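You operate a simulated robot arm through the tools that you are given. There is no shell and no other tool. Be economical: measure what you need, move in short steps, check, and stop when the job is done.

The job below is to be done with a simulated two-armed robot. You get a single attempt, and the scene is never put back.

Task
Push the key in the jig up to its stop, clamp it and brush a strip of glue along it.
Fine: knob to HOLD; glue from the pot; brush back in the cup, lid back on; the bar stays up. A coat counts when it lies all over at full strength: go over it till it gets no stronger.
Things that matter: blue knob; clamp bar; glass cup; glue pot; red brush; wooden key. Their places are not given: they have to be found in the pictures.

The check looks at the end state, three seconds after you hand in, the way a careful person would. Anything else that was tipped, shoved, dropped, spilled or broken makes it a failure. Lids that push on must go on centred and level and be pressed home; caps that screw on are set level and turned clockwise until they are tight.

Robot
Two 7-joint arms with two-finger parallel grippers on one trunk that stands fixed in place. Base frame: the origin is at the foot of the trunk, x ahead of it, y to its left, z up. Readings come in mm, degrees, newtons and seconds.
The left shoulder is at [20, 170, 1203], the right one opposite. With the tool pointing down near the work surface each hand reaches from about 100 to 660 mm from the base axis, measured 20 degrees to its own side. Payload 3.8 kg a hand.
The tool frame of a hand sits at the grasp point between the pads (the TCP): z along the fingers, y along the line on which they close. The tips reach 30 mm beyond it. Largest opening 110 mm; finger width 20, thickness 10; the body of the gripper, 48 by 112 mm, starts 55 mm behind the TCP.
Orientation is that of the tool frame in the base frame, as a unit quaternion [x, y, z, w]. With the fingers straight down and closing along the base's y, the tool's x points along the base's -x, its y along +y and its z along -z.

Tools
- The arms move only by the tool arm_command. It takes "left_commands", "right_commands" or both (then of equal length, played together; a hand with none holds still); each is a list of rows, each a list of 7 numbers: the shift along the tool's x, y, z in units of 20 mm (1.0 is 20 mm), then the turn, a rotation vector about the tool's x, y, z in units of 6 degrees (1.0 is 6 degrees), then the closure, from 0 (fully open) to 1 (shut). In form: [[tx, ty, tz, rx, ry, rz, grip], ...]. A call has 1 to 12 rows; each row shifts and turns the commanded pose from where the row before left it, along the tool's axes as they then stand. A call with a number of a shift or a turn outside -1 to 1 is refused whole. Each row takes 0.2 s and may step no farther than 50 mm and 8.6 degrees from the row before; otherwise, or with a gripper value out of range, the whole call is refused. Where a pose cannot be reached the arm comes as near as it can. A force on the tool above 40 N (or 10 N above the force at the start of the call, whichever is more), or a blocked arm, ends the call early, and 0.2 s more pass. Each finger travels about 72 mm/s and halts on what it meets, pressing with about 24 N; the grip force reading is that of the motor and also rises with nothing between the fingers. The clock runs only during rows and for 0.2 s after the last one: add rows that do not move to give the fingers time. The reply holds the time, the measured pose of the TCP, the force on the tool along the base axes, the opening and the grip force, in the units named above and with some noise, with the torque about the TCP (base axes, N m) and any sound that the robot's microphone picked up.
- Cameras (640 x 400 px; columns grow to the right, rows downward): "scene" is now at [93.9, 31, 1357.1]; the picture's right is [0.40, -0.92, 0.00], its down [-0.51, -0.22, -0.83] and it looks along [0.76, 0.33, -0.56] (base axes); focal length 301 px, centre (320, 200). "left" rides on the left gripper at [72, -17, -103] in its tool frame; the picture's right is [0.23, 0.97, 0.00], its down [-0.76, 0.18, -0.62] and it looks along [-0.61, 0.14, 0.78] (tool axes); focal length 222 px, centre (320, 200). "right" rides on the right gripper at [72, 17, -103] in its tool frame; the picture's right is [-0.23, 0.97, 0.00], its down [-0.76, -0.18, -0.62] and it looks along [-0.61, -0.14, 0.78] (tool axes); focal length 222 px, centre (320, 200).
- grab_frame(camera): a new picture of that camera. No time passes.
- slide_trunk(by): slides the trunk up (or, below 0, down) by that many mm; the arms and the scene camera ride with it, the base frame stays. It gives what a move gives, with no picture.
- pan_tilt(pan, tilt): turns the head with the scene camera to pan (to the left, within 80 degrees either way) and tilt (down, from -29 to 69), counted from straight ahead of the robot. It gives what a move gives.
- point_at(camera, pixels): for up to 12 pixels [column, row] of the newest picture of that camera ("zoom" is the newest enlarged one), the place [x, y, z] in the base frame of the surface seen there, good to about 2 mm, but the place of the scene camera against the robot may be out by one fixed shift of up to 12 mm in any direction. No time passes.
- zoom(camera, box): a new picture of the part [left, top, right, bottom] of that camera's present view, enlarged. No time passes.
- finish_job(): hands the job in; it is judged then, once.

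Work in short steps. Measure before you move; look again where a grasp or a placing could have gone wrong, and mend it. You have 80 turns and 48 pictures in all, those below and enlarged ones among them. Open the grippers and draw the arms clear of the work before you hand the job in, unless the task says otherwise; then end with one line.

The tools are called after "Request:" by a JSON object that holds its "method" and its "body". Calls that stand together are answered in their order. arm_command: Moves the arms, as the interface text tells. Its arguments: {"type":"object","properties":{"left_commands":{"type":"array"},"right_commands":{"type":"array"}},"required":[]} The other tools are called the same way: slide_trunk (by) slides the trunk up or down; pan_tilt (pan, tilt) turns the head that bears the scene camera; grab_frame (camera) takes a picture; point_at (camera, pixels) gives the place of the surface under pixels of a picture; zoom (camera, box) takes an enlarged picture of a part of a camera's view; finish_job () hands the job in.

At the start:

```text
t: 0.0
left_tcp_pos: [401.3, 429.5, 1137.3]
left_tcp_rot: [-0.001, 1.0, 0.001, -0.001]
left_ft_force: [-0.3, 0.1, -0.6]
left_moment: [0.03, 0.03, 0.03]
left_finger_gap: 110.2
left_gripper_force: 0.1
right_tcp_pos: [412.9, 81.1, 1206.4]
right_tcp_rot: [0.0, 1.0, 0.0, 0.0]
right_ft_force: [0.0, 0.2, 0.3]
right_moment: [0.0, -0.02, 0.0]
right_finger_gap: 109.7
right_gripper_force: 0.0
trunk travel left (down, up): [-300.0, 270.0]
head pan, tilt: [23.6, 34.0]
```

scene: 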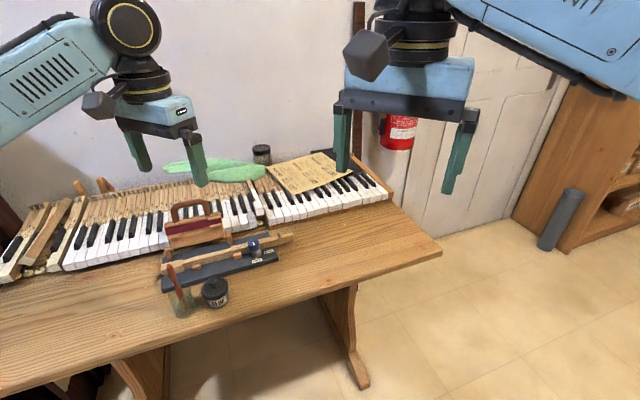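
right: 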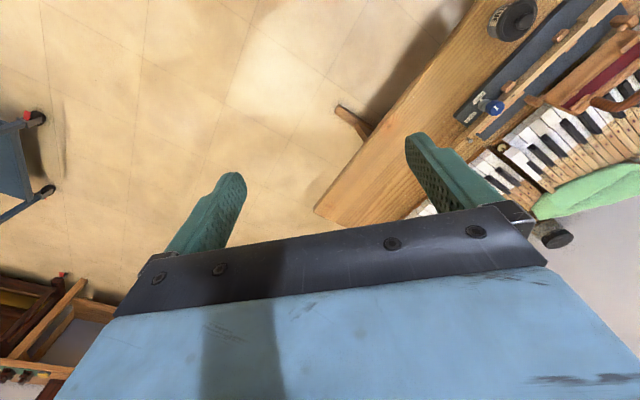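
left: 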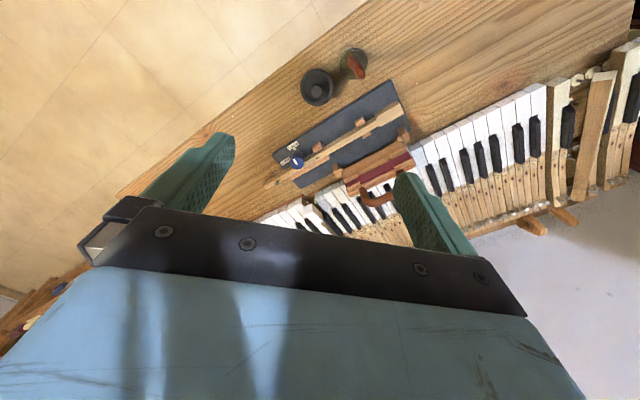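

The jig is around scene pixels (160–295, 195–310). I zoom in there and from the left hand camera to see the parts.

Request:
{"method": "zoom", "body": {"camera": "scene", "box": [140, 190, 310, 320]}}

Request:
{"method": "zoom", "body": {"camera": "left", "box": [250, 40, 430, 220]}}

```text
3.08 times, centred on (225, 255) of scene
```

zoom: 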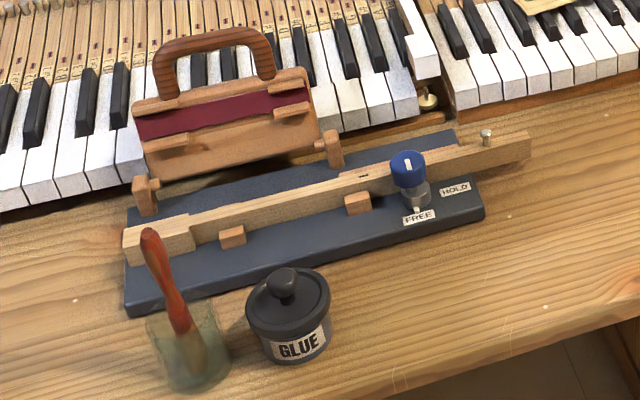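

```text
2.22 times, centred on (340, 130) of left
```

zoom: 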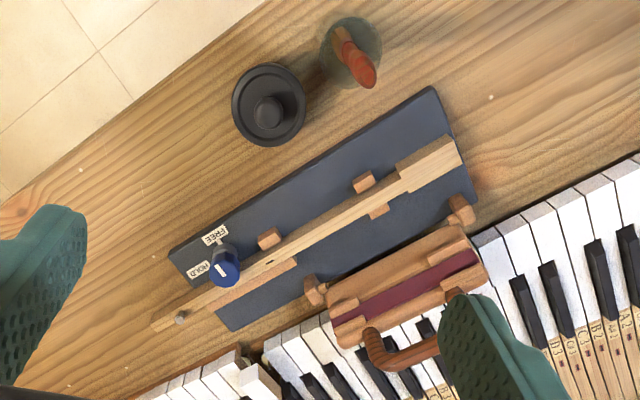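

I measure key landmarks in the left zoom, whose camera has no fixed shift.

Request:
{"method": "point_at", "body": {"camera": "zoom", "pixels": [[268, 112], [364, 70], [222, 268], [180, 317], [452, 152], [400, 180], [270, 238], [364, 182], [380, 211], [260, 285], [430, 92], [172, 250]]}}

Request:
{"method": "point_at", "body": {"camera": "left", "pixels": [[353, 50], [340, 66], [300, 60], [384, 135], [385, 200], [350, 185], [403, 145], [300, 148], [297, 163], [293, 145], [288, 158], [360, 95]]}}

```text
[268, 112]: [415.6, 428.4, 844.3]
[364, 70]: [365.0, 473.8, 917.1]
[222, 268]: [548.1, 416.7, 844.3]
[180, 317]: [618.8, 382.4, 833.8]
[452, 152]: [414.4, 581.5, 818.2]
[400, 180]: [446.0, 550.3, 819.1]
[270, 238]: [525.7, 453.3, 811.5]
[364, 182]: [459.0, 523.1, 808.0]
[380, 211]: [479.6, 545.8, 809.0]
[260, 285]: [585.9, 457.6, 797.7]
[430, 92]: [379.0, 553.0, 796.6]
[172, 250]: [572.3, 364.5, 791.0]
```

```text
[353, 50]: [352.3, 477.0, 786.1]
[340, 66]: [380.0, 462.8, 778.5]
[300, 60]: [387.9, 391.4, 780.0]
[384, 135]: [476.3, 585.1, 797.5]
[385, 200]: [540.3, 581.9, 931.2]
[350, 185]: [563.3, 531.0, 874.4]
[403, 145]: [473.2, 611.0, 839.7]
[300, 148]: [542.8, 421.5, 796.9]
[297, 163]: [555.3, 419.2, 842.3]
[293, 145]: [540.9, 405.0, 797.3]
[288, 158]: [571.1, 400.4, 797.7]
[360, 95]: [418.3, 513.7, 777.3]
```

Key lies about 45° in plan, head end near (414,581), capstan end (619,382). I turn the left hand to align with it and lower it for a closer view.

Request:
{"method": "arm_command", "body": {"left_commands": [[0, 0, 0.85, 0, 0, -1, 0], [0, 0, 0.85, 0, 0, -1, 0], [0, 0, 0.85, 0, 0, -1, 0], [0, 0, 0.85, 0, 0, -1, 0], [0, 0, 0.85, 0, 0, -1, 0], [0, 0, 0.85, 0, 0, -1, 0], [0, 0, 0.85, 0, 0, -1, 0], [0, 0, 0.85, 0, 0, -0.63, 0], [0, 0, 0, 0, 0, 0, 0]]}}

Request:
{"method": "grab_frame", "body": {"camera": "left"}}

```text
t: 2.0
left_tcp_pos: [401.4, 429.0, 1001.2]
left_tcp_rot: [-0.389, 0.921, 0.0, 0.001]
left_ft_force: [-0.2, -0.3, -0.4]
left_moment: [0.0, -0.02, 0.01]
left_finger_gap: 109.8
left_gripper_force: 0.1
right_tcp_pos: [412.4, 81.8, 1206.9]
right_tcp_rot: [0.0, 1.0, 0.001, 0.0]
right_ft_force: [-0.7, -0.3, -0.1]
right_moment: [0.01, -0.02, 0.02]
right_finger_gap: 110.1
right_gripper_force: 0.0
trunk travel left (down, up): [-300.0, 270.0]
head pan, tilt: [23.6, 34.0]
```

```text
42 pictures are left
```

left: 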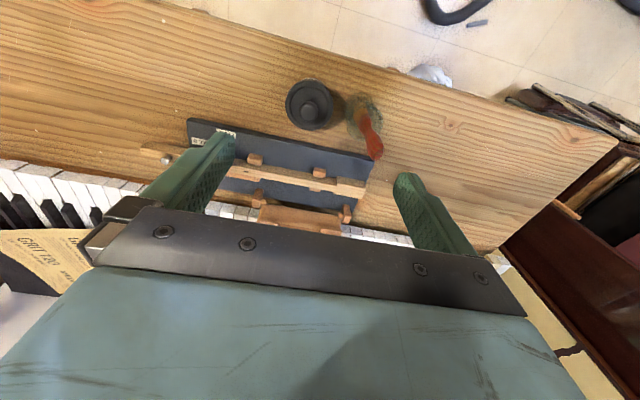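

The left finger hides the knob; I back off along tool +x and lower to view the jig unobstructed.

Request:
{"method": "arm_command", "body": {"left_commands": [[1, -0.5, 0, 0, 0, 0, 0], [1, -0.5, 0, 0, 0, 0, 0], [1, -0.5, 0, 0, 0, 0, 0], [1, -0.5, 0.5, 0, 0, 0, 0], [1, 0, 0.5, 0, 0, 0, 0], [1, 0, 1, 0, 0, 0, 0], [0, 0, 0, 0, 0, 0, 0]]}}

Request:
{"method": "grab_frame", "body": {"camera": "left"}}

```text
t: 3.6
left_tcp_pos: [346.3, 314.7, 961.5]
left_tcp_rot: [-0.39, 0.921, 0.0, 0.0]
left_ft_force: [0.3, 0.2, 1.1]
left_moment: [0.01, 0.02, -0.01]
left_finger_gap: 110.0
left_gripper_force: 0.2
right_tcp_pos: [413.0, 80.7, 1206.8]
right_tcp_rot: [0.0, 1.0, 0.0, 0.0]
right_ft_force: [0.4, -0.3, 0.1]
right_moment: [0.0, 0.02, -0.03]
right_finger_gap: 110.0
right_gripper_force: 0.1
trunk travel left (down, up): [-300.0, 270.0]
head pan, tilt: [23.6, 34.0]
```

```text
41 pictures are left
```

left: 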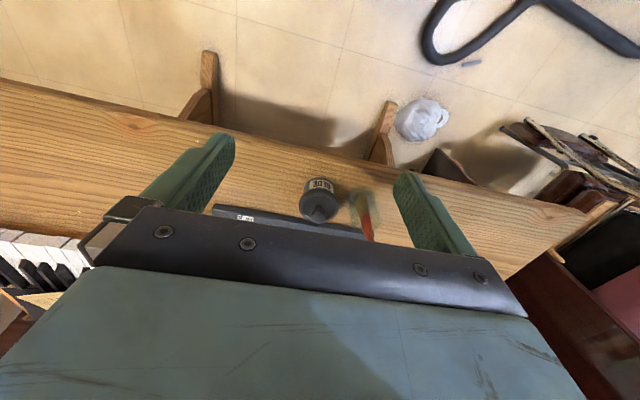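

The camera looks almost straight down at its upper rows, so I instead move the hand forward over the jig, 40 mm higher.

Request:
{"method": "arm_command", "body": {"left_commands": [[0, 0, -1, 0, 0, 0, 0], [-1, 0, -1, 0, 0, 0, 0], [-1, 0, 0, 0, 0, 0, 0], [-1, 0, 0, 0, 0, 0, 0], [-1, 0, 0, 0, 0, 0, 0], [-1, 0, 0, 0, 0, 0, 0], [-1, 0, 0, 0, 0, 0, 0], [-1, 0, 0, 0, 0, 0, 0], [-1, 0, 0, 0, 0, 0, 0], [-1, 0, 0, 0, 0, 0, 0], [-1, 0, 0, 0, 0, 0, 0], [-1, 0, 0, 0, 0, 0, 0]]}}

Request:
{"method": "grab_frame", "body": {"camera": "left"}}

```text
t: 6.2
left_tcp_pos: [502.8, 473.5, 1002.6]
left_tcp_rot: [-0.389, 0.921, -0.001, 0.0]
left_ft_force: [-1.2, 0.5, -0.5]
left_moment: [0.01, 0.01, 0.02]
left_finger_gap: 110.1
left_gripper_force: 0.0
right_tcp_pos: [415.0, 81.5, 1205.7]
right_tcp_rot: [0.0, 1.0, -0.001, 0.0]
right_ft_force: [-0.7, 0.7, -0.7]
right_moment: [0.0, -0.02, 0.01]
right_finger_gap: 110.1
right_gripper_force: 0.1
trunk travel left (down, up): [-300.0, 270.0]
head pan, tilt: [23.6, 34.0]
```

```text
40 pictures are left
```

left: 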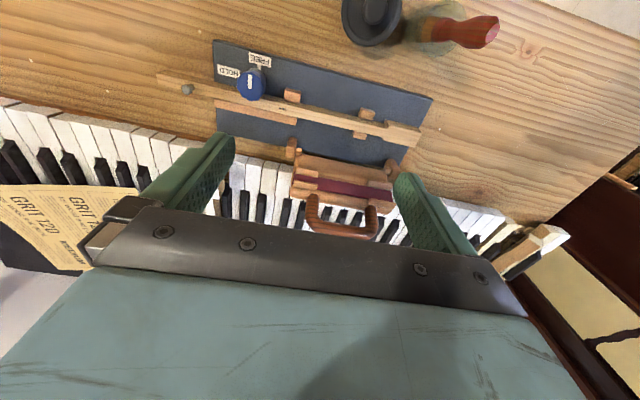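

Good view. I zoom on the jig to find the stop and the glue strip.

Request:
{"method": "zoom", "body": {"camera": "left", "box": [150, 30, 310, 130]}}

Request:
{"method": "zoom", "body": {"camera": "left", "box": [280, 70, 440, 170]}}

```text
4.00 times, centred on (230, 80) of left
```

zoom: 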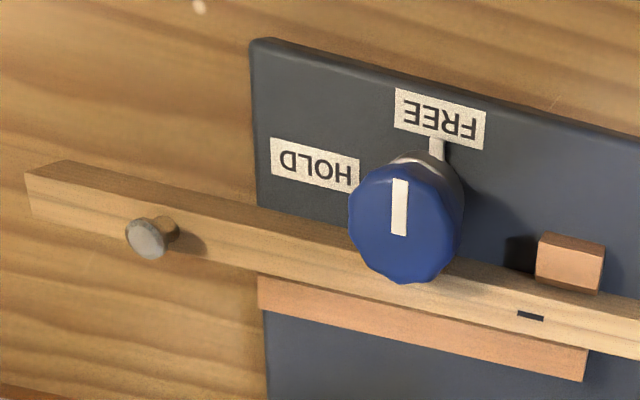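

```text
4.00 times, centred on (360, 120) of left
```

zoom: 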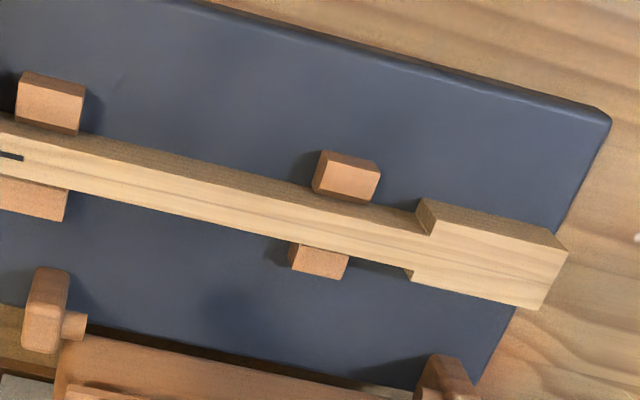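

The key head's shoulders (zoom ~(420,230),(410,270)) sit short of the guide pair (~(375,195),(345,265)): the key must go along +u. I measure this and the labels.

Request:
{"method": "point_at", "body": {"camera": "zoom", "pixels": [[435, 218], [415, 268], [560, 255], [535, 303], [545, 278], [378, 180], [345, 255], [322, 158], [300, 250], [250, 190], [420, 235], [600, 120]]}}

Request:
{"method": "point_at", "body": {"camera": "left", "pixels": [[259, 67], [259, 58], [228, 71], [251, 83], [250, 76], [252, 97], [239, 87], [262, 86], [186, 89], [283, 108], [359, 133], [374, 20]]}}

```text
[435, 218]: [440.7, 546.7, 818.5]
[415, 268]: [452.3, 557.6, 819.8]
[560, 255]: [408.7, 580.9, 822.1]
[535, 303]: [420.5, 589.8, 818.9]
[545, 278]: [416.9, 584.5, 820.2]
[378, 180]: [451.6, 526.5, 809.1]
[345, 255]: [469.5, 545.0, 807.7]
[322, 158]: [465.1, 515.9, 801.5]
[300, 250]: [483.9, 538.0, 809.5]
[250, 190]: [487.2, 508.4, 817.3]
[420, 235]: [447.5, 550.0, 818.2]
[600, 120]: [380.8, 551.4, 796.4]
```

```text
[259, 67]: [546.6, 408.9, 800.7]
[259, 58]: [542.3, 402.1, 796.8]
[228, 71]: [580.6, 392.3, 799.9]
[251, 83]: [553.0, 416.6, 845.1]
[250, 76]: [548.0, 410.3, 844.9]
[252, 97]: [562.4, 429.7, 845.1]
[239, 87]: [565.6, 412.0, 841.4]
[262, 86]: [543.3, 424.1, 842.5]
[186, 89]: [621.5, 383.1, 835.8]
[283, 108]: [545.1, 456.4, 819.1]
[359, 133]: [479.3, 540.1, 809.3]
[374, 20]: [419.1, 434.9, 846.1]
```

Shoulder-to-guide gap is about 21 mm along u=(0.716,−0.698). Before moving I measure the brush, cup and pot in the same view.

Request:
{"method": "point_at", "body": {"camera": "left", "pixels": [[491, 26], [480, 38], [465, 32], [445, 30], [430, 30], [455, 8], [420, 40], [372, 8], [374, 35], [345, 15], [402, 15], [372, 44]]}}

Request:
{"method": "zoom", "body": {"camera": "left", "box": [330, 0, 510, 90]}}

```text
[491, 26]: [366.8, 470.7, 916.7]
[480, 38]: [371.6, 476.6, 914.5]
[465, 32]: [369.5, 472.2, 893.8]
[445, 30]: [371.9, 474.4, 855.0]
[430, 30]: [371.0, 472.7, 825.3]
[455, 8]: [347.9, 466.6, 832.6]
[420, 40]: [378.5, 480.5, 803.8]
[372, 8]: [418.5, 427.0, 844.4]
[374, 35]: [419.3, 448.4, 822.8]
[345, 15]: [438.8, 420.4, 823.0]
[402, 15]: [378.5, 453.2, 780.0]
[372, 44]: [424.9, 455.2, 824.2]
```

```text
3.56 times, centred on (420, 45) of left
```

zoom: 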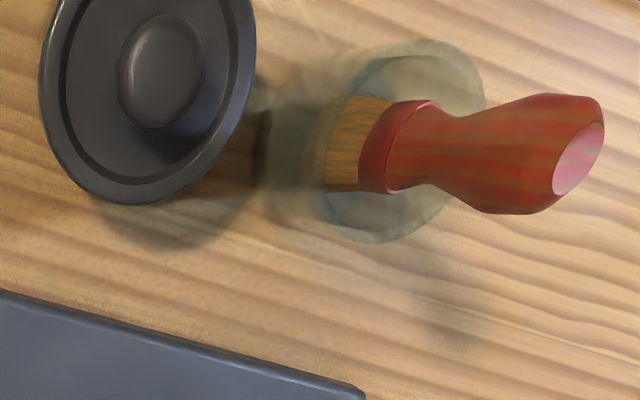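

The brush stands near-vertical at about (370,473), z up to 917. Now I close the left hand and turn it by +90° so that the camera trails along −u, ready to push the key.

Request:
{"method": "arm_command", "body": {"left_commands": [[0, 0, 0, 0, 0, 1, 1], [0, 0, 0, 0, 0, 1, 1], [0, 0, 0, 0, 0, 1, 1], [0, 0, 0, 0, 0, 1, 1], [0, 0, 0, 0, 0, 1, 1], [0, 0, 0, 0, 0, 1, 1], [0, 0, 0, 0, 0, 1, 1], [0, 0, 0, 0, 0, 1, 1], [0, 0, 0, 0, 0, 1, 1], [0, 0, 0, 0, 0, 1, 1], [0, 0, 0, 0, 0, 1, 1], [0, 0, 0, 0, 0, 1, 1]]}}

Request:
{"method": "arm_command", "body": {"left_commands": [[0, 0, 0, 0, 0, 1, 1], [0, 0, 0, 0, 0, 1, 1], [0, 0, 0, 0, 0, 1, 1], [1, 0.1, 0, 0, 0, 0, 1], [1, 0.1, 0, 0, 0, 0, 1], [1, 0.1, 0, 0, 0, 0, 1], [1, 0.1, 0, 0, 0, 0, 1], [1, 0.1, 0, 0, 0, 0, 1], [1, 0.1, 0, 0, 0, 0, 1], [1, 0.1, 0, 0, 0, 0, 1], [1, 0.2, 0, 0, 0, 0, 1], [0.2, 0, 0, 0, 0, 0, 1]]}}

```text
t: 8.8
left_tcp_pos: [500.3, 472.6, 1001.3]
left_tcp_rot: [0.228, 0.974, 0.0, 0.0]
left_ft_force: [0.8, -0.4, -0.4]
left_moment: [0.01, -0.03, -0.02]
left_finger_gap: 0.0
left_gripper_force: 23.6
right_tcp_pos: [413.8, 80.8, 1206.7]
right_tcp_rot: [0.0, 1.0, 0.0, -0.001]
right_ft_force: [0.2, 0.2, 0.1]
right_moment: [-0.02, 0.0, 0.03]
right_finger_gap: 110.3
right_gripper_force: 0.0
trunk travel left (down, up): [-300.0, 270.0]
head pan, tilt: [23.6, 34.0]
```

```text
t: 11.4
left_tcp_pos: [395.5, 601.3, 1001.6]
left_tcp_rot: [0.377, 0.926, -0.001, 0.0]
left_ft_force: [-0.1, -0.3, 1.1]
left_moment: [-0.01, 0.0, -0.02]
left_finger_gap: 0.0
left_gripper_force: 24.4
right_tcp_pos: [414.7, 81.7, 1206.2]
right_tcp_rot: [0.0, 1.0, 0.0, 0.0]
right_ft_force: [-0.3, 0.0, 0.6]
right_moment: [0.02, 0.01, -0.01]
right_finger_gap: 110.0
right_gripper_force: 0.1
trunk travel left (down, up): [-300.0, 270.0]
head pan, tilt: [23.6, 34.0]
```

At u≈−136, v≈707: just beyond the key head's end. I descend so the tips reach about z 804.

Request:
{"method": "arm_command", "body": {"left_commands": [[0, 0, 1, 0, 0, 0, 1], [0, 0, 1, 0, 0, 0, 1], [0, 0, 1, 0, 0, 0, 1], [0, 0, 1, 0, 0, 0, 1], [0, 0, 1, 0, 0, 0, 1], [0, 0, 1, 0, 0, 0, 1], [0, 0, 1, 0, 0, 0, 1], [0, 0, 1, 0, 0, 0, 1], [0, 0, 0.35, 0, 0, 0, 1], [0, 0, 0, 0, 0, 0, 1]]}}

Request:
{"method": "grab_frame", "body": {"camera": "left"}}

```text
t: 13.6
left_tcp_pos: [394.9, 600.2, 833.9]
left_tcp_rot: [0.376, 0.927, 0.0, 0.0]
left_ft_force: [0.0, 0.2, -0.3]
left_moment: [-0.01, 0.02, 0.0]
left_finger_gap: 0.0
left_gripper_force: 24.2
right_tcp_pos: [414.2, 81.1, 1206.6]
right_tcp_rot: [0.0, 1.0, 0.0, 0.0]
right_ft_force: [0.1, -0.5, 0.3]
right_moment: [0.0, 0.02, 0.01]
right_finger_gap: 110.0
right_gripper_force: 0.0
trunk travel left (down, up): [-300.0, 270.0]
head pan, tilt: [23.6, 34.0]
```

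```text
36 pictures are left
```

left: 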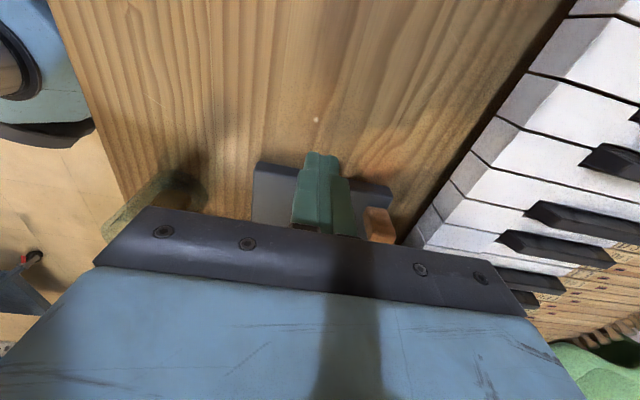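

Fingers stand centred behind the head. I push along −x of the tool in small steps, stopping short to see the force.

Request:
{"method": "arm_command", "body": {"left_commands": [[-0.3, 0, 0, 0, 0, 0, 1], [-0.3, 0, 0, 0, 0, 0, 1], [-0.3, 0, 0, 0, 0, 0, 1], [-0.2, 0, 0, 0, 0, 0, 1], [-0.2, 0, 0, 0, 0, 0, 1], [-0.2, 0, 0, 0, 0, 0, 1], [0, 0, 0, 0, 0, 0, 1]]}}

```text
t: 15.2
left_tcp_pos: [416.2, 580.1, 834.5]
left_tcp_rot: [0.377, 0.926, 0.001, 0.0]
left_ft_force: [0.0, 0.3, 0.3]
left_moment: [0.01, -0.01, 0.01]
left_finger_gap: 0.0
left_gripper_force: 24.2
right_tcp_pos: [412.7, 80.4, 1206.0]
right_tcp_rot: [0.001, 1.0, 0.0, 0.0]
right_ft_force: [-0.6, 0.0, 0.0]
right_moment: [0.02, -0.01, 0.01]
right_finger_gap: 110.0
right_gripper_force: 0.1
trunk travel left (down, up): [-300.0, 270.0]
head pan, tilt: [23.6, 34.0]
```

No force yet at u≈−107. I continue with 2–3 mm steps.

Request:
{"method": "arm_command", "body": {"left_commands": [[-0.15, 0, 0, 0, 0, 0, 1], [-0.15, 0, 0, 0, 0, 0, 1], [0, 0, 0, 0, 0, 0, 1]]}}

Request:
{"method": "grab_frame", "body": {"camera": "scene"}}

```text
t: 16.0
left_tcp_pos: [419.0, 576.7, 834.4]
left_tcp_rot: [0.376, 0.927, 0.0, -0.001]
left_ft_force: [-13.0, 8.1, 6.6]
left_moment: [0.15, 0.23, -0.03]
left_finger_gap: 0.1
left_gripper_force: 24.2
right_tcp_pos: [412.5, 82.6, 1206.5]
right_tcp_rot: [0.001, 1.0, 0.0, 0.001]
right_ft_force: [-0.2, -0.1, -0.7]
right_moment: [0.0, -0.01, 0.02]
right_finger_gap: 110.1
right_gripper_force: 0.0
trunk travel left (down, up): [-300.0, 270.0]
head pan, tilt: [23.6, 34.0]
```

```text
35 pictures are left
```

scene: 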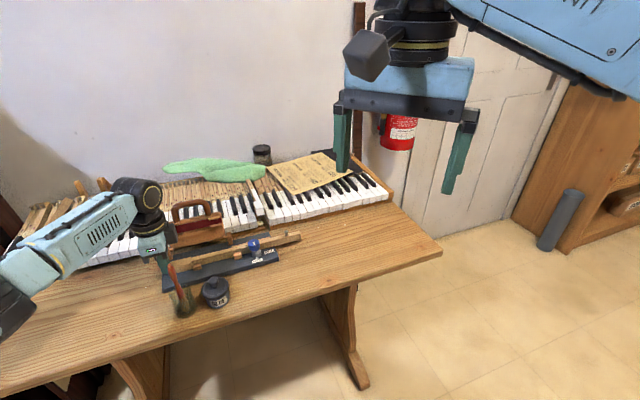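

A firm 15 N at about 20 mm of travel: the key is on its stop. I back off, rise and look at the shoulders.

Request:
{"method": "arm_command", "body": {"left_commands": [[0.5, 0, 0, 0, 0, 0, 1], [0.5, 0, 0, 0, 0, 0, 1], [0, 0, -1, 0, 0, 0, 1], [0, 0, -1, 0, 0, 0, 1], [0, 0, -1, 0, 0, 0, 1], [0, 0, -1, 0, 0, 0, 1], [0, 0, -1, 0, 0, 0, 1], [0, 0, -1, 0, 0, 0, 1], [-1, 0, -1, 0, 0, 0, 1], [-1, 0, -0.5, 0, 0, 0, 1], [-1, 0, 0, 0, 0, 0, 1], [-1, 0, 0, 0, 0, 0, 1]]}}

Request:
{"method": "grab_frame", "body": {"camera": "left"}}

```text
t: 18.6
left_tcp_pos: [464.6, 531.8, 984.3]
left_tcp_rot: [0.376, 0.927, 0.0, -0.001]
left_ft_force: [0.6, 0.3, -0.4]
left_moment: [0.01, 0.03, 0.01]
left_finger_gap: 0.4
left_gripper_force: 23.4
right_tcp_pos: [413.2, 80.6, 1206.5]
right_tcp_rot: [0.0, 1.0, 0.0, 0.0]
right_ft_force: [0.4, -0.5, 0.7]
right_moment: [-0.02, -0.04, 0.01]
right_finger_gap: 110.1
right_gripper_force: 0.1
trunk travel left (down, up): [-300.0, 270.0]
head pan, tilt: [23.6, 34.0]
```

```text
34 pictures are left
```

left: 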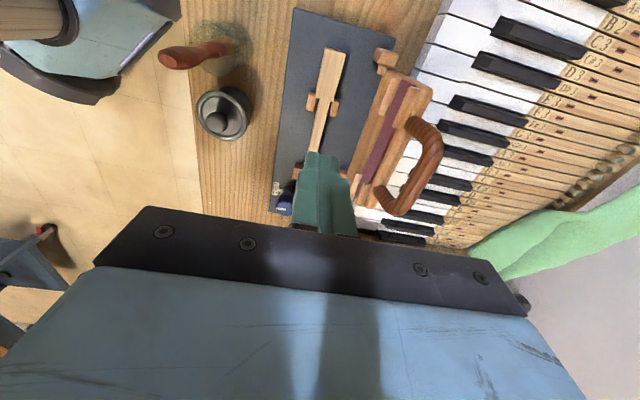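

The shoulders now touch the guide pair. Next I move over the knob (u≈105, v≈687), opening the fingers partly, and look.

Request:
{"method": "arm_command", "body": {"left_commands": [[-1, -0.1, 0, 0, 0, 0, 0.5], [-1, -0.1, 0, 0, 0, 0, 0.5], [-1, -0.1, 0, 0, 0, 0, 0.5], [-1, -0.1, 0, 0, 0, 0, 0.5], [-1, -0.1, 0, 0, 0, 0, 0.5], [-1, -0.1, 0, 0, 0, 0, 0.5], [-1, -0.1, 0, 0, 0, 0, 0.5], [-0.18, -0.18, 0, 0, 0, 0, 0.5], [0, 0, 1, 0, 0, 0, 0.5], [0, 0, 1, 0, 0, 0, 0.5], [0, 0, 0, 0, 0, 0, 0.5]]}}

Request:
{"method": "grab_frame", "body": {"camera": "left"}}

```text
t: 21.0
left_tcp_pos: [553.6, 420.9, 944.7]
left_tcp_rot: [0.376, 0.927, 0.0, 0.0]
left_ft_force: [-0.1, -0.3, 0.3]
left_moment: [0.02, -0.01, -0.01]
left_finger_gap: 55.0
left_gripper_force: 0.0
right_tcp_pos: [414.1, 81.2, 1206.9]
right_tcp_rot: [0.0, 1.0, 0.0, 0.0]
right_ft_force: [0.5, -0.7, 0.1]
right_moment: [-0.03, -0.01, -0.01]
right_finger_gap: 110.0
right_gripper_force: 0.0
trunk travel left (down, up): [-300.0, 270.0]
head pan, tilt: [23.6, 34.0]
```

```text
33 pictures are left
```

left: 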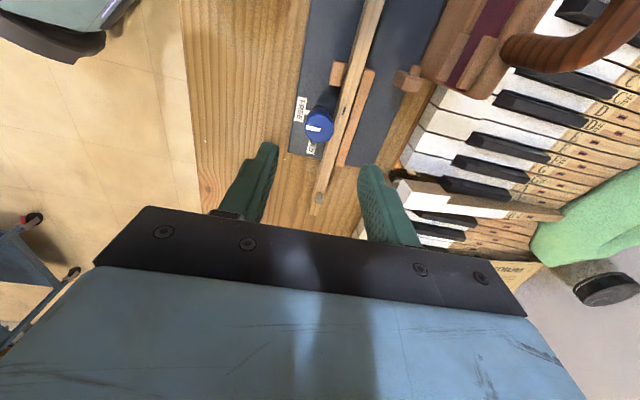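

I verify the knob's position from here (top centre ~ (320,126)).

Request:
{"method": "point_at", "body": {"camera": "left", "pixels": [[320, 126], [307, 127], [333, 126], [320, 113], [320, 140], [321, 102], [310, 148], [302, 110], [336, 145], [319, 197], [355, 115], [375, 40]]}}

```text
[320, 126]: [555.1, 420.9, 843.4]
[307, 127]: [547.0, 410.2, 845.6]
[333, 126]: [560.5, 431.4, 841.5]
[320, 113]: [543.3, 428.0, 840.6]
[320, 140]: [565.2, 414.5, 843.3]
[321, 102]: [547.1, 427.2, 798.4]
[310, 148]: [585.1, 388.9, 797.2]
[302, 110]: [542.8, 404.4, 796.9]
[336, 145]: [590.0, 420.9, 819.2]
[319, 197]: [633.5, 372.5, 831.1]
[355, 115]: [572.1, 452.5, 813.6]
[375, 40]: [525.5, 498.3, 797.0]
```

Knob centre (554,421) matches the TCP. I descend so the tips sit at ~z 827, above the key top (819), then close.

Request:
{"method": "arm_command", "body": {"left_commands": [[0, 0, 1, 0, 0, 0, 0.5], [0, 0, 1, 0, 0, 0, 0.5], [0, 0, 1, 0, 0, 0, 0.5], [0, 0, 0.8, 0, 0, 0, 0.5], [0, 0, 0.55, 0, 0, 0, 0.5], [0, 0, 0, 0, 0, 0, 0.5], [0, 0, 0, 0, 0, 0, 0.7], [0, 0, 0, 0, 0, 0, 1], [0, 0, 0, 0, 0, 0, 1], [0, 0, 0, 0, 0, 0, 1]]}}

```text
t: 23.2
left_tcp_pos: [553.9, 419.6, 856.4]
left_tcp_rot: [0.376, 0.927, 0.001, -0.001]
left_ft_force: [-3.6, -2.3, -0.3]
left_moment: [-0.07, 0.13, -0.06]
left_finger_gap: 28.4
left_gripper_force: 23.8
right_tcp_pos: [414.3, 80.4, 1207.6]
right_tcp_rot: [0.0, 1.0, 0.0, -0.001]
right_ft_force: [-0.1, -0.1, 0.6]
right_moment: [0.01, 0.0, -0.03]
right_finger_gap: 110.1
right_gripper_force: 0.1
trunk travel left (down, up): [-300.0, 270.0]
head pan, tilt: [23.6, 34.0]
```

Gripped at 28.4 mm. I turn counter-clockwise (−z of tool) 36° first and watch the torque.

Request:
{"method": "arm_command", "body": {"left_commands": [[0, 0, 0, 0, 0, -1, 1], [0, 0, 0, 0, 0, -1, 1], [0, 0, 0, 0, 0, -1, 1], [0, 0, 0, 0, 0, -1, 1], [0, 0, 0, 0, 0, -1, 1], [0, 0, 0, 0, 0, -1, 1]]}}

```text
t: 24.6
left_tcp_pos: [555.6, 419.1, 857.0]
left_tcp_rot: [0.071, 0.997, 0.0, 0.001]
left_ft_force: [-4.2, -14.8, -0.1]
left_moment: [-0.32, -0.2, -0.08]
left_finger_gap: 28.1
left_gripper_force: 23.9
right_tcp_pos: [414.1, 78.6, 1206.2]
right_tcp_rot: [0.0, 1.0, 0.001, -0.001]
right_ft_force: [-0.8, -0.7, -0.5]
right_moment: [-0.03, 0.02, 0.0]
right_finger_gap: 109.7
right_gripper_force: 0.0
trunk travel left (down, up): [-300.0, 270.0]
head pan, tilt: [23.6, 34.0]
```

A side load of −15 N in y shows the pivot is ~1 mm off; I nudge −y while continuing the turn.

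Request:
{"method": "arm_command", "body": {"left_commands": [[0, -0.05, 0, 0, 0, -1, 1], [0, 0, 0, 0, 0, -1, 1], [0, 0, 0, 0, 0, -1, 1], [0, 0, 0, 0, 0, -1, 1], [0, 0, 0, 0, 0, -1, 1], [0, 0, 0, 0, 0, -1, 1]]}}

```text
t: 26.0
left_tcp_pos: [555.4, 417.0, 857.7]
left_tcp_rot: [-0.24, 0.971, 0.0, 0.0]
left_ft_force: [5.4, -19.3, 1.0]
left_moment: [-0.01, -0.66, -0.05]
left_finger_gap: 28.4
left_gripper_force: 23.8
right_tcp_pos: [413.5, 79.1, 1205.8]
right_tcp_rot: [0.001, 1.0, 0.0, -0.001]
right_ft_force: [0.3, 0.1, -0.5]
right_moment: [0.01, 0.0, 0.02]
right_finger_gap: 110.0
right_gripper_force: 0.0
trunk travel left (down, up): [-300.0, 270.0]
head pan, tilt: [23.6, 34.0]
```

72° done. I do the last 18°, with another small nudge.

Request:
{"method": "arm_command", "body": {"left_commands": [[0, -0.06, 0, 0, 0, -1, 1], [0, 0, 0, 0, 0, -1, 1], [0, 0, 0, 0, 0, -1, 1], [0, 0, 0, 0, 0, 0, 1]]}}

Request:
{"method": "zoom", "body": {"camera": "scene", "box": [210, 220, 300, 280]}}

```text
t: 27.0
left_tcp_pos: [556.5, 416.7, 857.5]
left_tcp_rot: [-0.389, 0.921, -0.001, -0.001]
left_ft_force: [14.2, -18.4, -0.8]
left_moment: [-0.04, -0.44, -0.08]
left_finger_gap: 28.1
left_gripper_force: 23.6
right_tcp_pos: [414.7, 78.2, 1205.4]
right_tcp_rot: [0.0, 1.0, 0.001, -0.001]
right_ft_force: [-0.5, -0.4, 0.4]
right_moment: [0.02, 0.01, 0.02]
right_finger_gap: 110.0
right_gripper_force: 0.0
trunk travel left (down, up): [-300.0, 270.0]
head pan, tilt: [23.6, 34.0]
```

```text
6.67 times, centred on (255, 250) of scene
```

zoom: 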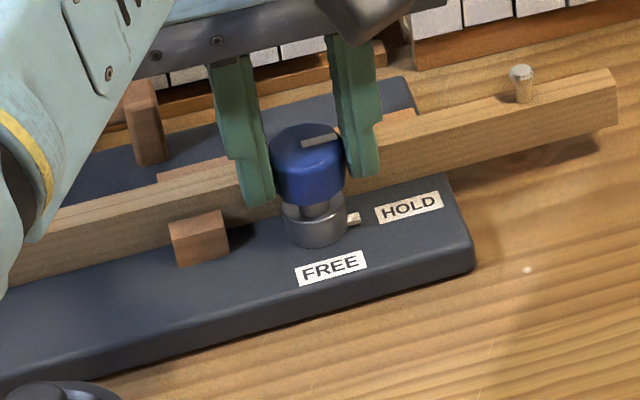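

The lug points at HOLD with the key on its stop. I release, rise, and turn back toward yaw +44° while moving over the pot.

Request:
{"method": "arm_command", "body": {"left_commands": [[0, 0, 0, 0, 0, 0, 0.6], [0, 0, 0, 0, 0, 0, 0.6], [0, 0, -1, 0, 0, 0, 0.6], [0, 0, -1, 0, 0, 0, 0.6], [0, 0, -1, 0, 0, 0, 0.6], [0, 0, -1, 0, 0, 0, 0.6], [0, 0, -1, 0, 0, 1, 0.5], [0, 0, -1, 0, 0, 1, 0.5], [0, 0, 0, 0, 0, 1, 0.5], [0, 0, 0, 0, 0, 1, 0.5], [0, 0, 0, 0, 0, 1, 0.5], [0, 0, 0, 0, 0, 1, 0.5]]}}

Request:
{"method": "arm_command", "body": {"left_commands": [[0, 0, 0, 0, 0, 1, 0.5], [0, 0, 0, 0, 0, 1, 0.5], [0, 0, 0, 0, 0, 1, 0.5], [0, 0, 0, 0, 0, 1, 0.5], [0, 0, 0, 0, 0, 1, 0.5], [0, 0, 0, 0, 0, 1, 0.5], [0, 0, 0, 0, 0, 1, 0.5], [0, 0, 0, 0, 0, 1, 0.5], [0, 0, 0, 0, 0, 1, 0.5], [0, 0, 0, 0, 0, 0, 0.5]]}}

```text
t: 29.6
left_tcp_pos: [554.9, 418.2, 975.8]
left_tcp_rot: [-0.085, 0.996, 0.0, -0.001]
left_ft_force: [-0.7, -0.6, -0.4]
left_moment: [-0.06, -0.02, -0.03]
left_finger_gap: 55.2
left_gripper_force: 0.0
right_tcp_pos: [413.8, 80.8, 1206.3]
right_tcp_rot: [0.0, 1.0, 0.001, -0.001]
right_ft_force: [0.7, 0.7, -0.6]
right_moment: [-0.03, 0.01, -0.01]
right_finger_gap: 110.0
right_gripper_force: 0.2
trunk travel left (down, up): [-300.0, 270.0]
head pan, tilt: [23.6, 34.0]
```

```text
t: 31.8
left_tcp_pos: [555.3, 417.2, 976.4]
left_tcp_rot: [0.377, 0.926, 0.0, -0.001]
left_ft_force: [-0.4, 0.1, -1.0]
left_moment: [0.0, -0.01, 0.03]
left_finger_gap: 54.9
left_gripper_force: 0.0
right_tcp_pos: [413.6, 80.4, 1206.0]
right_tcp_rot: [0.001, 1.0, 0.0, 0.0]
right_ft_force: [-0.8, -0.3, -0.1]
right_moment: [0.0, 0.01, 0.02]
right_finger_gap: 109.9
right_gripper_force: 0.1
trunk travel left (down, up): [-300.0, 270.0]
head pan, tilt: [23.6, 34.0]
```

Now I move to hover near the pot so its lid is in the camera's view.

Request:
{"method": "arm_command", "body": {"left_commands": [[0.8, -0.9, 0, 0, 0, 0, 0.5], [0.8, -0.9, 0, 0, 0, 0, 0.5], [0.8, -0.9, 0, 0, 0, 0, 0.5], [0.8, -0.9, 0, 0, 0, 0, 0.5], [0.6, -0.8, 0, 0, 0, 0, 0.5], [0, 0, 0, 0, 0, 0, 0.5]]}}

Request:
{"method": "grab_frame", "body": {"camera": "left"}}

```text
t: 33.2
left_tcp_pos: [438.7, 407.2, 975.0]
left_tcp_rot: [0.377, 0.926, 0.0, 0.0]
left_ft_force: [0.4, 0.3, 0.8]
left_moment: [0.01, 0.0, 0.0]
left_finger_gap: 55.2
left_gripper_force: 0.0
right_tcp_pos: [414.7, 80.5, 1207.7]
right_tcp_rot: [0.0, 1.0, 0.0, 0.0]
right_ft_force: [-0.3, -0.2, -0.7]
right_moment: [0.01, 0.0, -0.03]
right_finger_gap: 110.1
right_gripper_force: 0.0
trunk travel left (down, up): [-300.0, 270.0]
head pan, tilt: [23.6, 34.0]
```

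```text
31 pictures are left
```

left: 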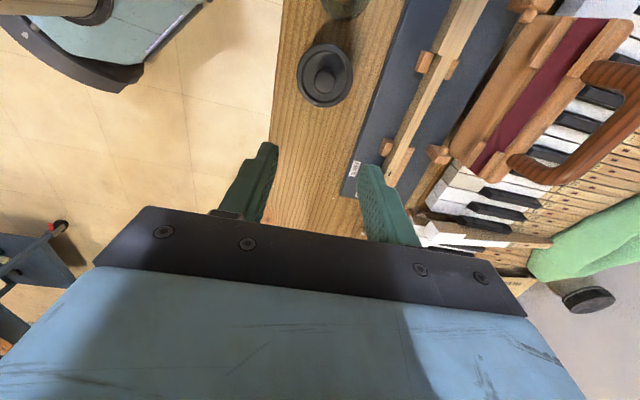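

The pot lid is at (325,76). I measure its knob and rim.

Request:
{"method": "point_at", "body": {"camera": "left", "pixels": [[324, 80], [315, 80], [334, 80], [324, 68], [324, 91], [302, 74], [348, 76], [325, 48], [325, 100], [312, 60], [345, 6], [290, 75]]}}

Request:
{"method": "zoom", "body": {"camera": "left", "box": [285, 0, 385, 110]}}

```text
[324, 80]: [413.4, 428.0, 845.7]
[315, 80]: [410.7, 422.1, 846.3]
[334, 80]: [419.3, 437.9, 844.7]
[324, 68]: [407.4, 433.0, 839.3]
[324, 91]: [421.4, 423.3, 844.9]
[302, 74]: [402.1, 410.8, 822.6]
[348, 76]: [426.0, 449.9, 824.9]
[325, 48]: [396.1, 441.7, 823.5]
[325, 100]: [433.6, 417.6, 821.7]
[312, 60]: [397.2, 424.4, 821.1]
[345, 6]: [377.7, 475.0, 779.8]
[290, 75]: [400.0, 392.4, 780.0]
```

```text
3.64 times, centred on (335, 55) of left
```

zoom: 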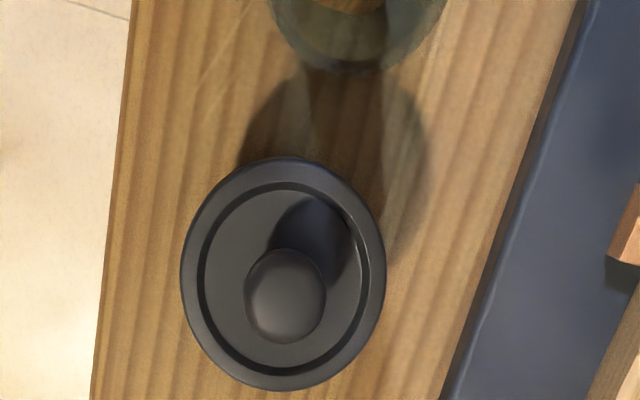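

Lid centre (414.5,430), rim radius ~23, knob top z 846. I yaw −22° so the hand's camera clears the brush, then move over the lid and descend to tips at ~831.

Request:
{"method": "arm_command", "body": {"left_commands": [[0.83, -0.02, 0, 0, 0, 0, 0.5], [0.83, -0.02, 0, 0, 0, 0, 0.5], [0, 0, 0, 0, 0, -1, 0.5], [0, 0, 0, 0, 0, -1, 0.5], [0, 0, 0, 0, 0, -1, 0.5], [0, 0, 0, 0, 0, -0.67, 0.5], [0, 0, 1, 0, 0, 0, 0.5], [0, 0, 1, 0, 0, 0, 0.5], [0, 0, 1, 0, 0, 0, 0.5], [0, 0, 0, 0, 0, 0, 0.5]]}}

```text
t: 35.4
left_tcp_pos: [415.0, 431.9, 918.4]
left_tcp_rot: [0.193, 0.981, 0.0, 0.0]
left_ft_force: [-0.7, -0.3, 0.9]
left_moment: [0.05, 0.0, 0.0]
left_finger_gap: 54.8
left_gripper_force: 0.0
right_tcp_pos: [414.3, 80.7, 1206.2]
right_tcp_rot: [0.0, 1.0, -0.001, 0.0]
right_ft_force: [0.5, 0.4, -0.4]
right_moment: [0.02, -0.02, 0.0]
right_finger_gap: 109.9
right_gripper_force: 0.1
trunk travel left (down, up): [-300.0, 270.0]
head pan, tilt: [23.6, 34.0]
```

Aligned within noise; I go down 57 mm and close on the knob.

Request:
{"method": "arm_command", "body": {"left_commands": [[0, -0.05, 1, 0, 0, 0, 0.5], [0, 0, 1, 0, 0, 0, 0.5], [0, 0, 0.85, 0, 0, 0, 0.6], [0, 0, 0, 0, 0, 0, 0.8], [0, 0, 0, 0, 0, 0, 1], [0, 0, 0, 0, 0, 0, 1], [0, 0, 0, 0, 0, 0, 1]]}}

Request:
{"method": "zoom", "body": {"camera": "scene", "box": [150, 230, 270, 320]}}

```text
t: 37.0
left_tcp_pos: [413.9, 430.5, 860.4]
left_tcp_rot: [0.193, 0.981, -0.001, 0.0]
left_ft_force: [-0.9, -1.2, -0.1]
left_moment: [-0.03, 0.05, 0.04]
left_finger_gap: 18.9
left_gripper_force: 24.1
right_tcp_pos: [414.3, 80.7, 1207.0]
right_tcp_rot: [0.0, 1.0, -0.001, 0.0]
right_ft_force: [-0.2, -0.1, 0.5]
right_moment: [0.02, 0.0, 0.01]
right_finger_gap: 110.1
right_gripper_force: 0.1
trunk travel left (down, up): [-300.0, 270.0]
head pan, tilt: [23.6, 34.0]
heard: snap
```

```text
4.44 times, centred on (210, 275) of scene
```

zoom: 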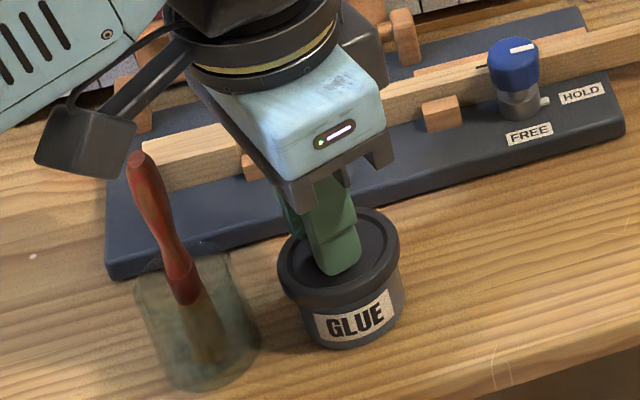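

Gripped at 18.9 mm with a "snap" heard. I lift in small steps and check.

Request:
{"method": "arm_command", "body": {"left_commands": [[0, 0, -0.2, 0, 0, 0, 1], [0, 0, -0.2, 0, 0, 0, 1], [0, 0, 0, 0, 0, 0, 1]]}}

Request:
{"method": "zoom", "body": {"camera": "scene", "box": [180, 260, 250, 315]}}

```text
t: 37.8
left_tcp_pos: [413.7, 430.7, 868.5]
left_tcp_rot: [0.192, 0.981, 0.0, 0.0]
left_ft_force: [0.9, 0.3, -0.2]
left_moment: [0.0, -0.01, -0.01]
left_finger_gap: 18.8
left_gripper_force: 23.3
right_tcp_pos: [414.1, 80.3, 1206.9]
right_tcp_rot: [0.0, 1.0, 0.0, -0.001]
right_ft_force: [-0.3, -0.3, 0.1]
right_moment: [0.0, -0.04, -0.01]
right_finger_gap: 110.0
right_gripper_force: 0.0
trunk travel left (down, up): [-300.0, 270.0]
head pan, tilt: [23.6, 34.0]
```

```text
7.27 times, centred on (215, 288) of scene
```

zoom: 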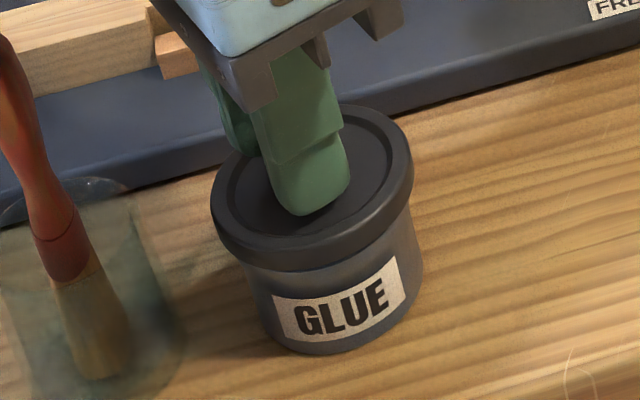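

Force is near zero so the lid has come off. I lift high and carry it to free table at about (325,577).

Request:
{"method": "arm_command", "body": {"left_commands": [[0, 0, -1, 0, 0, 0, 1], [0, 0, -1, 0, 0, 0, 1], [0, 0, -1, 0, 0, 0, 1], [0, 0, -1, 0, 0, 0, 1], [0, 0, -1, 0, 0, 0, 1], [0, 0, -1, 0, 0, 0, 1], [0, 0, -1, 0, 0, 0, 1], [1, 0.73, 0, 0, 0, 0, 1], [1, 0.73, 0, 0, 0, 0, 1], [1, 0.73, 0, 0, 0, 0, 1], [1, 0.73, 0, 0, 0, 0, 1], [1, 0.73, 0, 0, 0, 0, 1]]}}

Request:
{"method": "arm_command", "body": {"left_commands": [[1, 0.73, 0, 0, 0, 0, 1], [0.9, 0.72, 0, 0, 0, 0, 1], [0, 0, 0, 0, 0, 0, 1]]}}

Request:
{"method": "grab_frame", "body": {"camera": "scene"}}

Request:
{"method": "grab_frame", "body": {"camera": "left"}}

```text
t: 40.4
left_tcp_pos: [351.4, 535.6, 1007.9]
left_tcp_rot: [0.192, 0.981, 0.0, -0.001]
left_ft_force: [0.4, -0.8, -0.1]
left_moment: [0.01, -0.01, 0.03]
left_finger_gap: 19.3
left_gripper_force: 24.0
right_tcp_pos: [413.8, 82.1, 1206.5]
right_tcp_rot: [0.0, 1.0, 0.001, 0.0]
right_ft_force: [0.9, 0.4, -0.3]
right_moment: [-0.03, 0.0, 0.01]
right_finger_gap: 110.0
right_gripper_force: 0.0
trunk travel left (down, up): [-300.0, 270.0]
head pan, tilt: [23.6, 34.0]
```

```text
t: 41.2
left_tcp_pos: [324.8, 577.6, 1009.3]
left_tcp_rot: [0.193, 0.981, 0.0, 0.0]
left_ft_force: [-0.3, 0.3, -0.2]
left_moment: [-0.01, 0.0, -0.02]
left_finger_gap: 19.6
left_gripper_force: 23.6
right_tcp_pos: [414.5, 81.3, 1207.0]
right_tcp_rot: [0.0, 1.0, 0.001, 0.0]
right_ft_force: [-0.3, -0.7, 0.3]
right_moment: [0.0, 0.01, 0.01]
right_finger_gap: 110.1
right_gripper_force: 0.1
trunk travel left (down, up): [-300.0, 270.0]
head pan, tilt: [23.6, 34.0]
```

```text
27 pictures are left
```

scene: 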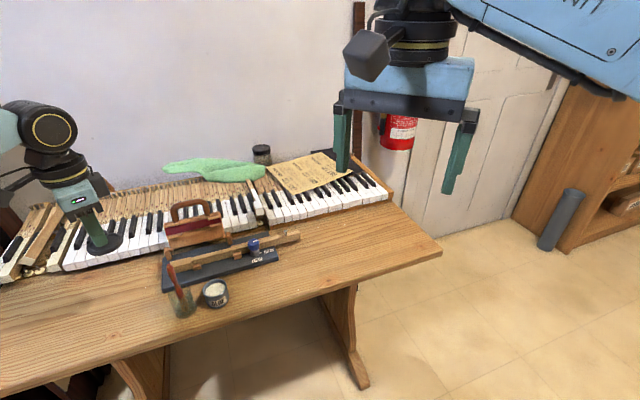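

```text
26 pictures are left
```

left: 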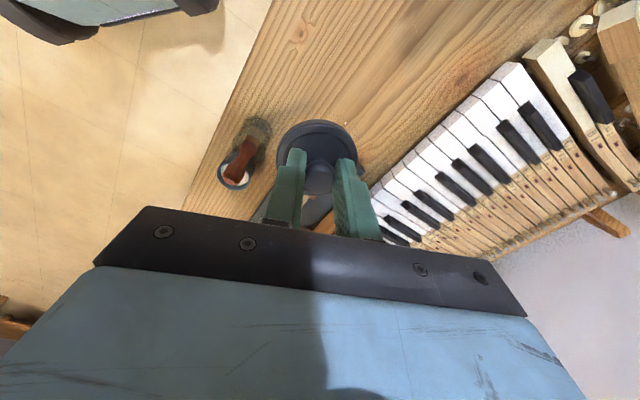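

Pot is open and the lid is held level. I check the free table under the target is clear in view (bare wood) and lower to 15 mm above expected contact.

Request:
{"method": "arm_command", "body": {"left_commands": [[0, 0, 1, 0, 0, 0, 1], [0, 0, 1, 0, 0, 0, 1], [0, 0, 1, 0, 0, 0, 1], [0, 0, 1, 0, 0, 0, 1], [0, 0, 1, 0, 0, 0, 1], [0, 0, 1, 0, 0, 0, 1], [0, 0, 1, 0, 0, 0, 1], [0, 0, 1, 0, 0, 0, 1], [0, 0, 0.4, 0, 0, 0, 1], [0, 0, 0, 0, 0, 0, 1]]}}

Request:
{"method": "arm_command", "body": {"left_commands": [[0, 0, 0.1, 0, 0, 0, 1], [0, 0, 0.1, 0, 0, 0, 1], [0, 0, 0.1, 0, 0, 0, 1], [0, 0, 0.1, 0, 0, 0, 1], [0, 0, 0.1, 0, 0, 0, 1]]}}

```text
t: 43.4
left_tcp_pos: [323.3, 575.7, 840.4]
left_tcp_rot: [0.192, 0.981, 0.0, 0.001]
left_ft_force: [0.2, 0.5, -1.1]
left_moment: [-0.01, -0.01, 0.0]
left_finger_gap: 19.6
left_gripper_force: 23.8
right_tcp_pos: [412.8, 81.0, 1207.4]
right_tcp_rot: [-0.001, 1.0, 0.0, 0.0]
right_ft_force: [-0.1, -0.1, 0.6]
right_moment: [0.0, 0.01, 0.03]
right_finger_gap: 109.9
right_gripper_force: 0.0
trunk travel left (down, up): [-300.0, 270.0]
head pan, tilt: [23.6, 34.0]
```

```text
t: 44.6
left_tcp_pos: [326.0, 577.4, 831.3]
left_tcp_rot: [0.192, 0.981, 0.0, 0.0]
left_ft_force: [0.0, -0.3, -0.1]
left_moment: [-0.03, 0.01, 0.01]
left_finger_gap: 19.6
left_gripper_force: 24.3
right_tcp_pos: [414.0, 81.7, 1205.3]
right_tcp_rot: [0.0, 1.0, 0.0, 0.0]
right_ft_force: [0.9, -0.1, 0.2]
right_moment: [-0.01, -0.03, 0.03]
right_finger_gap: 109.9
right_gripper_force: 0.1
trunk travel left (down, up): [-300.0, 270.0]
head pan, tilt: [23.6, 34.0]
```

No contact yet at 831; I continue in 2 mm steps.

Request:
{"method": "arm_command", "body": {"left_commands": [[0, 0, 0.1, 0, 0, 0, 1], [0, 0, 0.1, 0, 0, 0, 1], [0, 0, 0.1, 0, 0, 0, 1], [0, 0, 0.1, 0, 0, 0, 1]]}}

Request:
{"method": "zoom", "body": {"camera": "scene", "box": [60, 200, 240, 320]}}

```text
t: 45.6
left_tcp_pos: [325.5, 574.9, 823.2]
left_tcp_rot: [0.192, 0.981, 0.0, 0.001]
left_ft_force: [-3.7, -5.7, 12.0]
left_moment: [-0.11, -0.14, -0.06]
left_finger_gap: 19.0
left_gripper_force: 24.1
right_tcp_pos: [413.4, 79.5, 1208.4]
right_tcp_rot: [-0.001, 1.0, 0.001, 0.0]
right_ft_force: [0.9, -1.1, 0.0]
right_moment: [0.05, -0.03, -0.04]
right_finger_gap: 110.1
right_gripper_force: 0.1
trunk travel left (down, up): [-300.0, 270.0]
head pan, tilt: [23.6, 34.0]
```

```text
3.33 times, centred on (150, 260) of scene
```

zoom: 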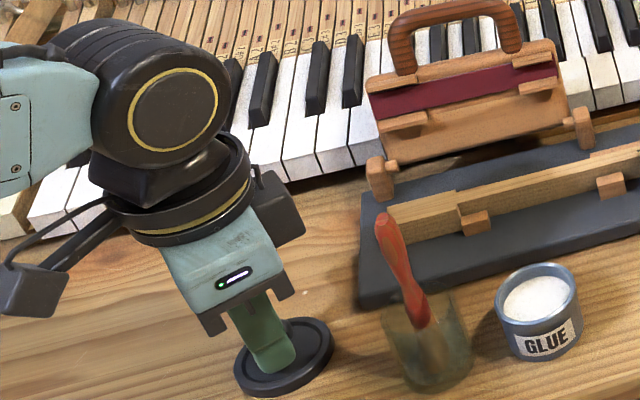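

12 N contact: the lid is on the table. I open, rise, yaw back to +44° and shift toward the brush.

Request:
{"method": "arm_command", "body": {"left_commands": [[0, 0, 0, 0, 0, 0, 0.6], [0, 0, 0, 0, 0, 0, 0.5], [0, 0, -1, 0, 0, 0, 0.5], [0, 0, -1, 0, 0, 0, 0.5], [0, 0, -1, 0, 0, 1, 0.5], [0, 0, -1, 0, 0, 1, 0.5], [0, 0, -1, 0, 0, 1, 0.5], [0, 0, -1, 0, 0, 0.67, 0.5], [0, 0, -1, 0, 0, 0, 0.5], [0, 0, -1, 0, 0, 0, 0.5], [0, 0, -1, 0, 0, 0, 0.5], [0, 0, -0.8, 0, 0, 0, 0.5]]}}

Request:
{"method": "arm_command", "body": {"left_commands": [[-1, -0.3, 0, 0, 0, 0, 0.3], [-1, -0.3, 0, 0, 0, 0, 0.3], [-1, -0.3, 0, 0, 0, 0, 0.3], [-1, -0.3, 0, 0, 0, 0, 0.3], [-1, -0.3, 0, 0, 0, 0, 0.3], [-1, -0.3, 0, 0, 0, 0, 0.3], [-1, -0.3, 0, 0, 0, 0, 0.3], [-0.25, 0, 0, 0, 0, 0, 0.3], [0, 0, 0, 0, 0, 0, 0.3]]}}

Request:
{"method": "grab_frame", "body": {"camera": "left"}}

```text
t: 48.2
left_tcp_pos: [325.4, 576.3, 1019.3]
left_tcp_rot: [0.377, 0.926, 0.001, 0.0]
left_ft_force: [-0.1, 0.8, 0.0]
left_moment: [0.0, 0.01, 0.03]
left_finger_gap: 55.0
left_gripper_force: 0.0
right_tcp_pos: [414.3, 82.1, 1207.9]
right_tcp_rot: [0.0, 1.0, 0.001, 0.0]
right_ft_force: [-0.1, 0.2, -0.5]
right_moment: [0.01, -0.02, -0.02]
right_finger_gap: 110.1
right_gripper_force: 0.0
trunk travel left (down, up): [-300.0, 270.0]
head pan, tilt: [23.6, 34.0]
```

```text
t: 50.2
left_tcp_pos: [399.8, 445.3, 1018.0]
left_tcp_rot: [0.376, 0.927, 0.0, -0.001]
left_ft_force: [-0.5, 0.2, 0.2]
left_moment: [-0.01, -0.03, -0.04]
left_finger_gap: 76.9
left_gripper_force: 0.1
right_tcp_pos: [413.3, 80.7, 1207.5]
right_tcp_rot: [0.0, 1.0, 0.0, 0.0]
right_ft_force: [-0.4, 0.1, 0.5]
right_moment: [0.01, 0.01, 0.01]
right_finger_gap: 109.8
right_gripper_force: 0.1
trunk travel left (down, up): [-300.0, 270.0]
head pan, tilt: [23.6, 34.0]
```

```text
24 pictures are left
```

left: 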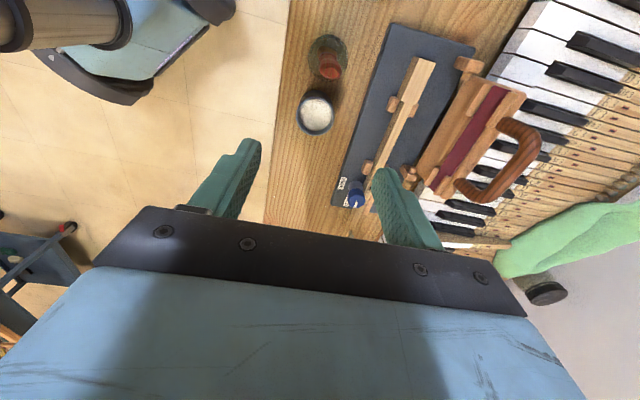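

Brush top at ~(330,72), cup around (328,58), pot at (315,113). I zoom and measure.

Request:
{"method": "zoom", "body": {"camera": "left", "box": [285, 25, 385, 145]}}

Request:
{"method": "point_at", "body": {"camera": "left", "pixels": [[330, 73], [321, 71], [339, 72], [330, 58], [330, 50], [312, 52], [346, 56], [328, 36], [315, 113], [301, 110], [330, 114], [315, 130]]}}

```text
3.33 times, centred on (335, 85) of left
```

zoom: 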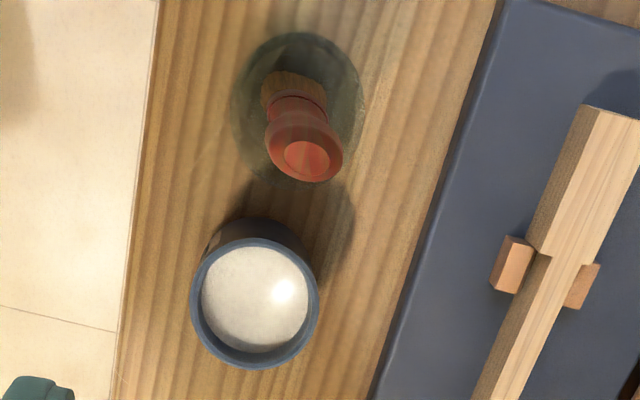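

```text
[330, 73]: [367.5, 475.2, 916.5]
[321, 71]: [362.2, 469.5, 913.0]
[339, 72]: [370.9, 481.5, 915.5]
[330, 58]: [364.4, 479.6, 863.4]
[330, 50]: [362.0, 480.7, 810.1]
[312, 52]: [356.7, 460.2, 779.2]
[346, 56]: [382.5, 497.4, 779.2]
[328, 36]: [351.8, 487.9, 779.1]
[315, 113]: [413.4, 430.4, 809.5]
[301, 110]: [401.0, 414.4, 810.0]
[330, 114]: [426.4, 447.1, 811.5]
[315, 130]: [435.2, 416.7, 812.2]
```

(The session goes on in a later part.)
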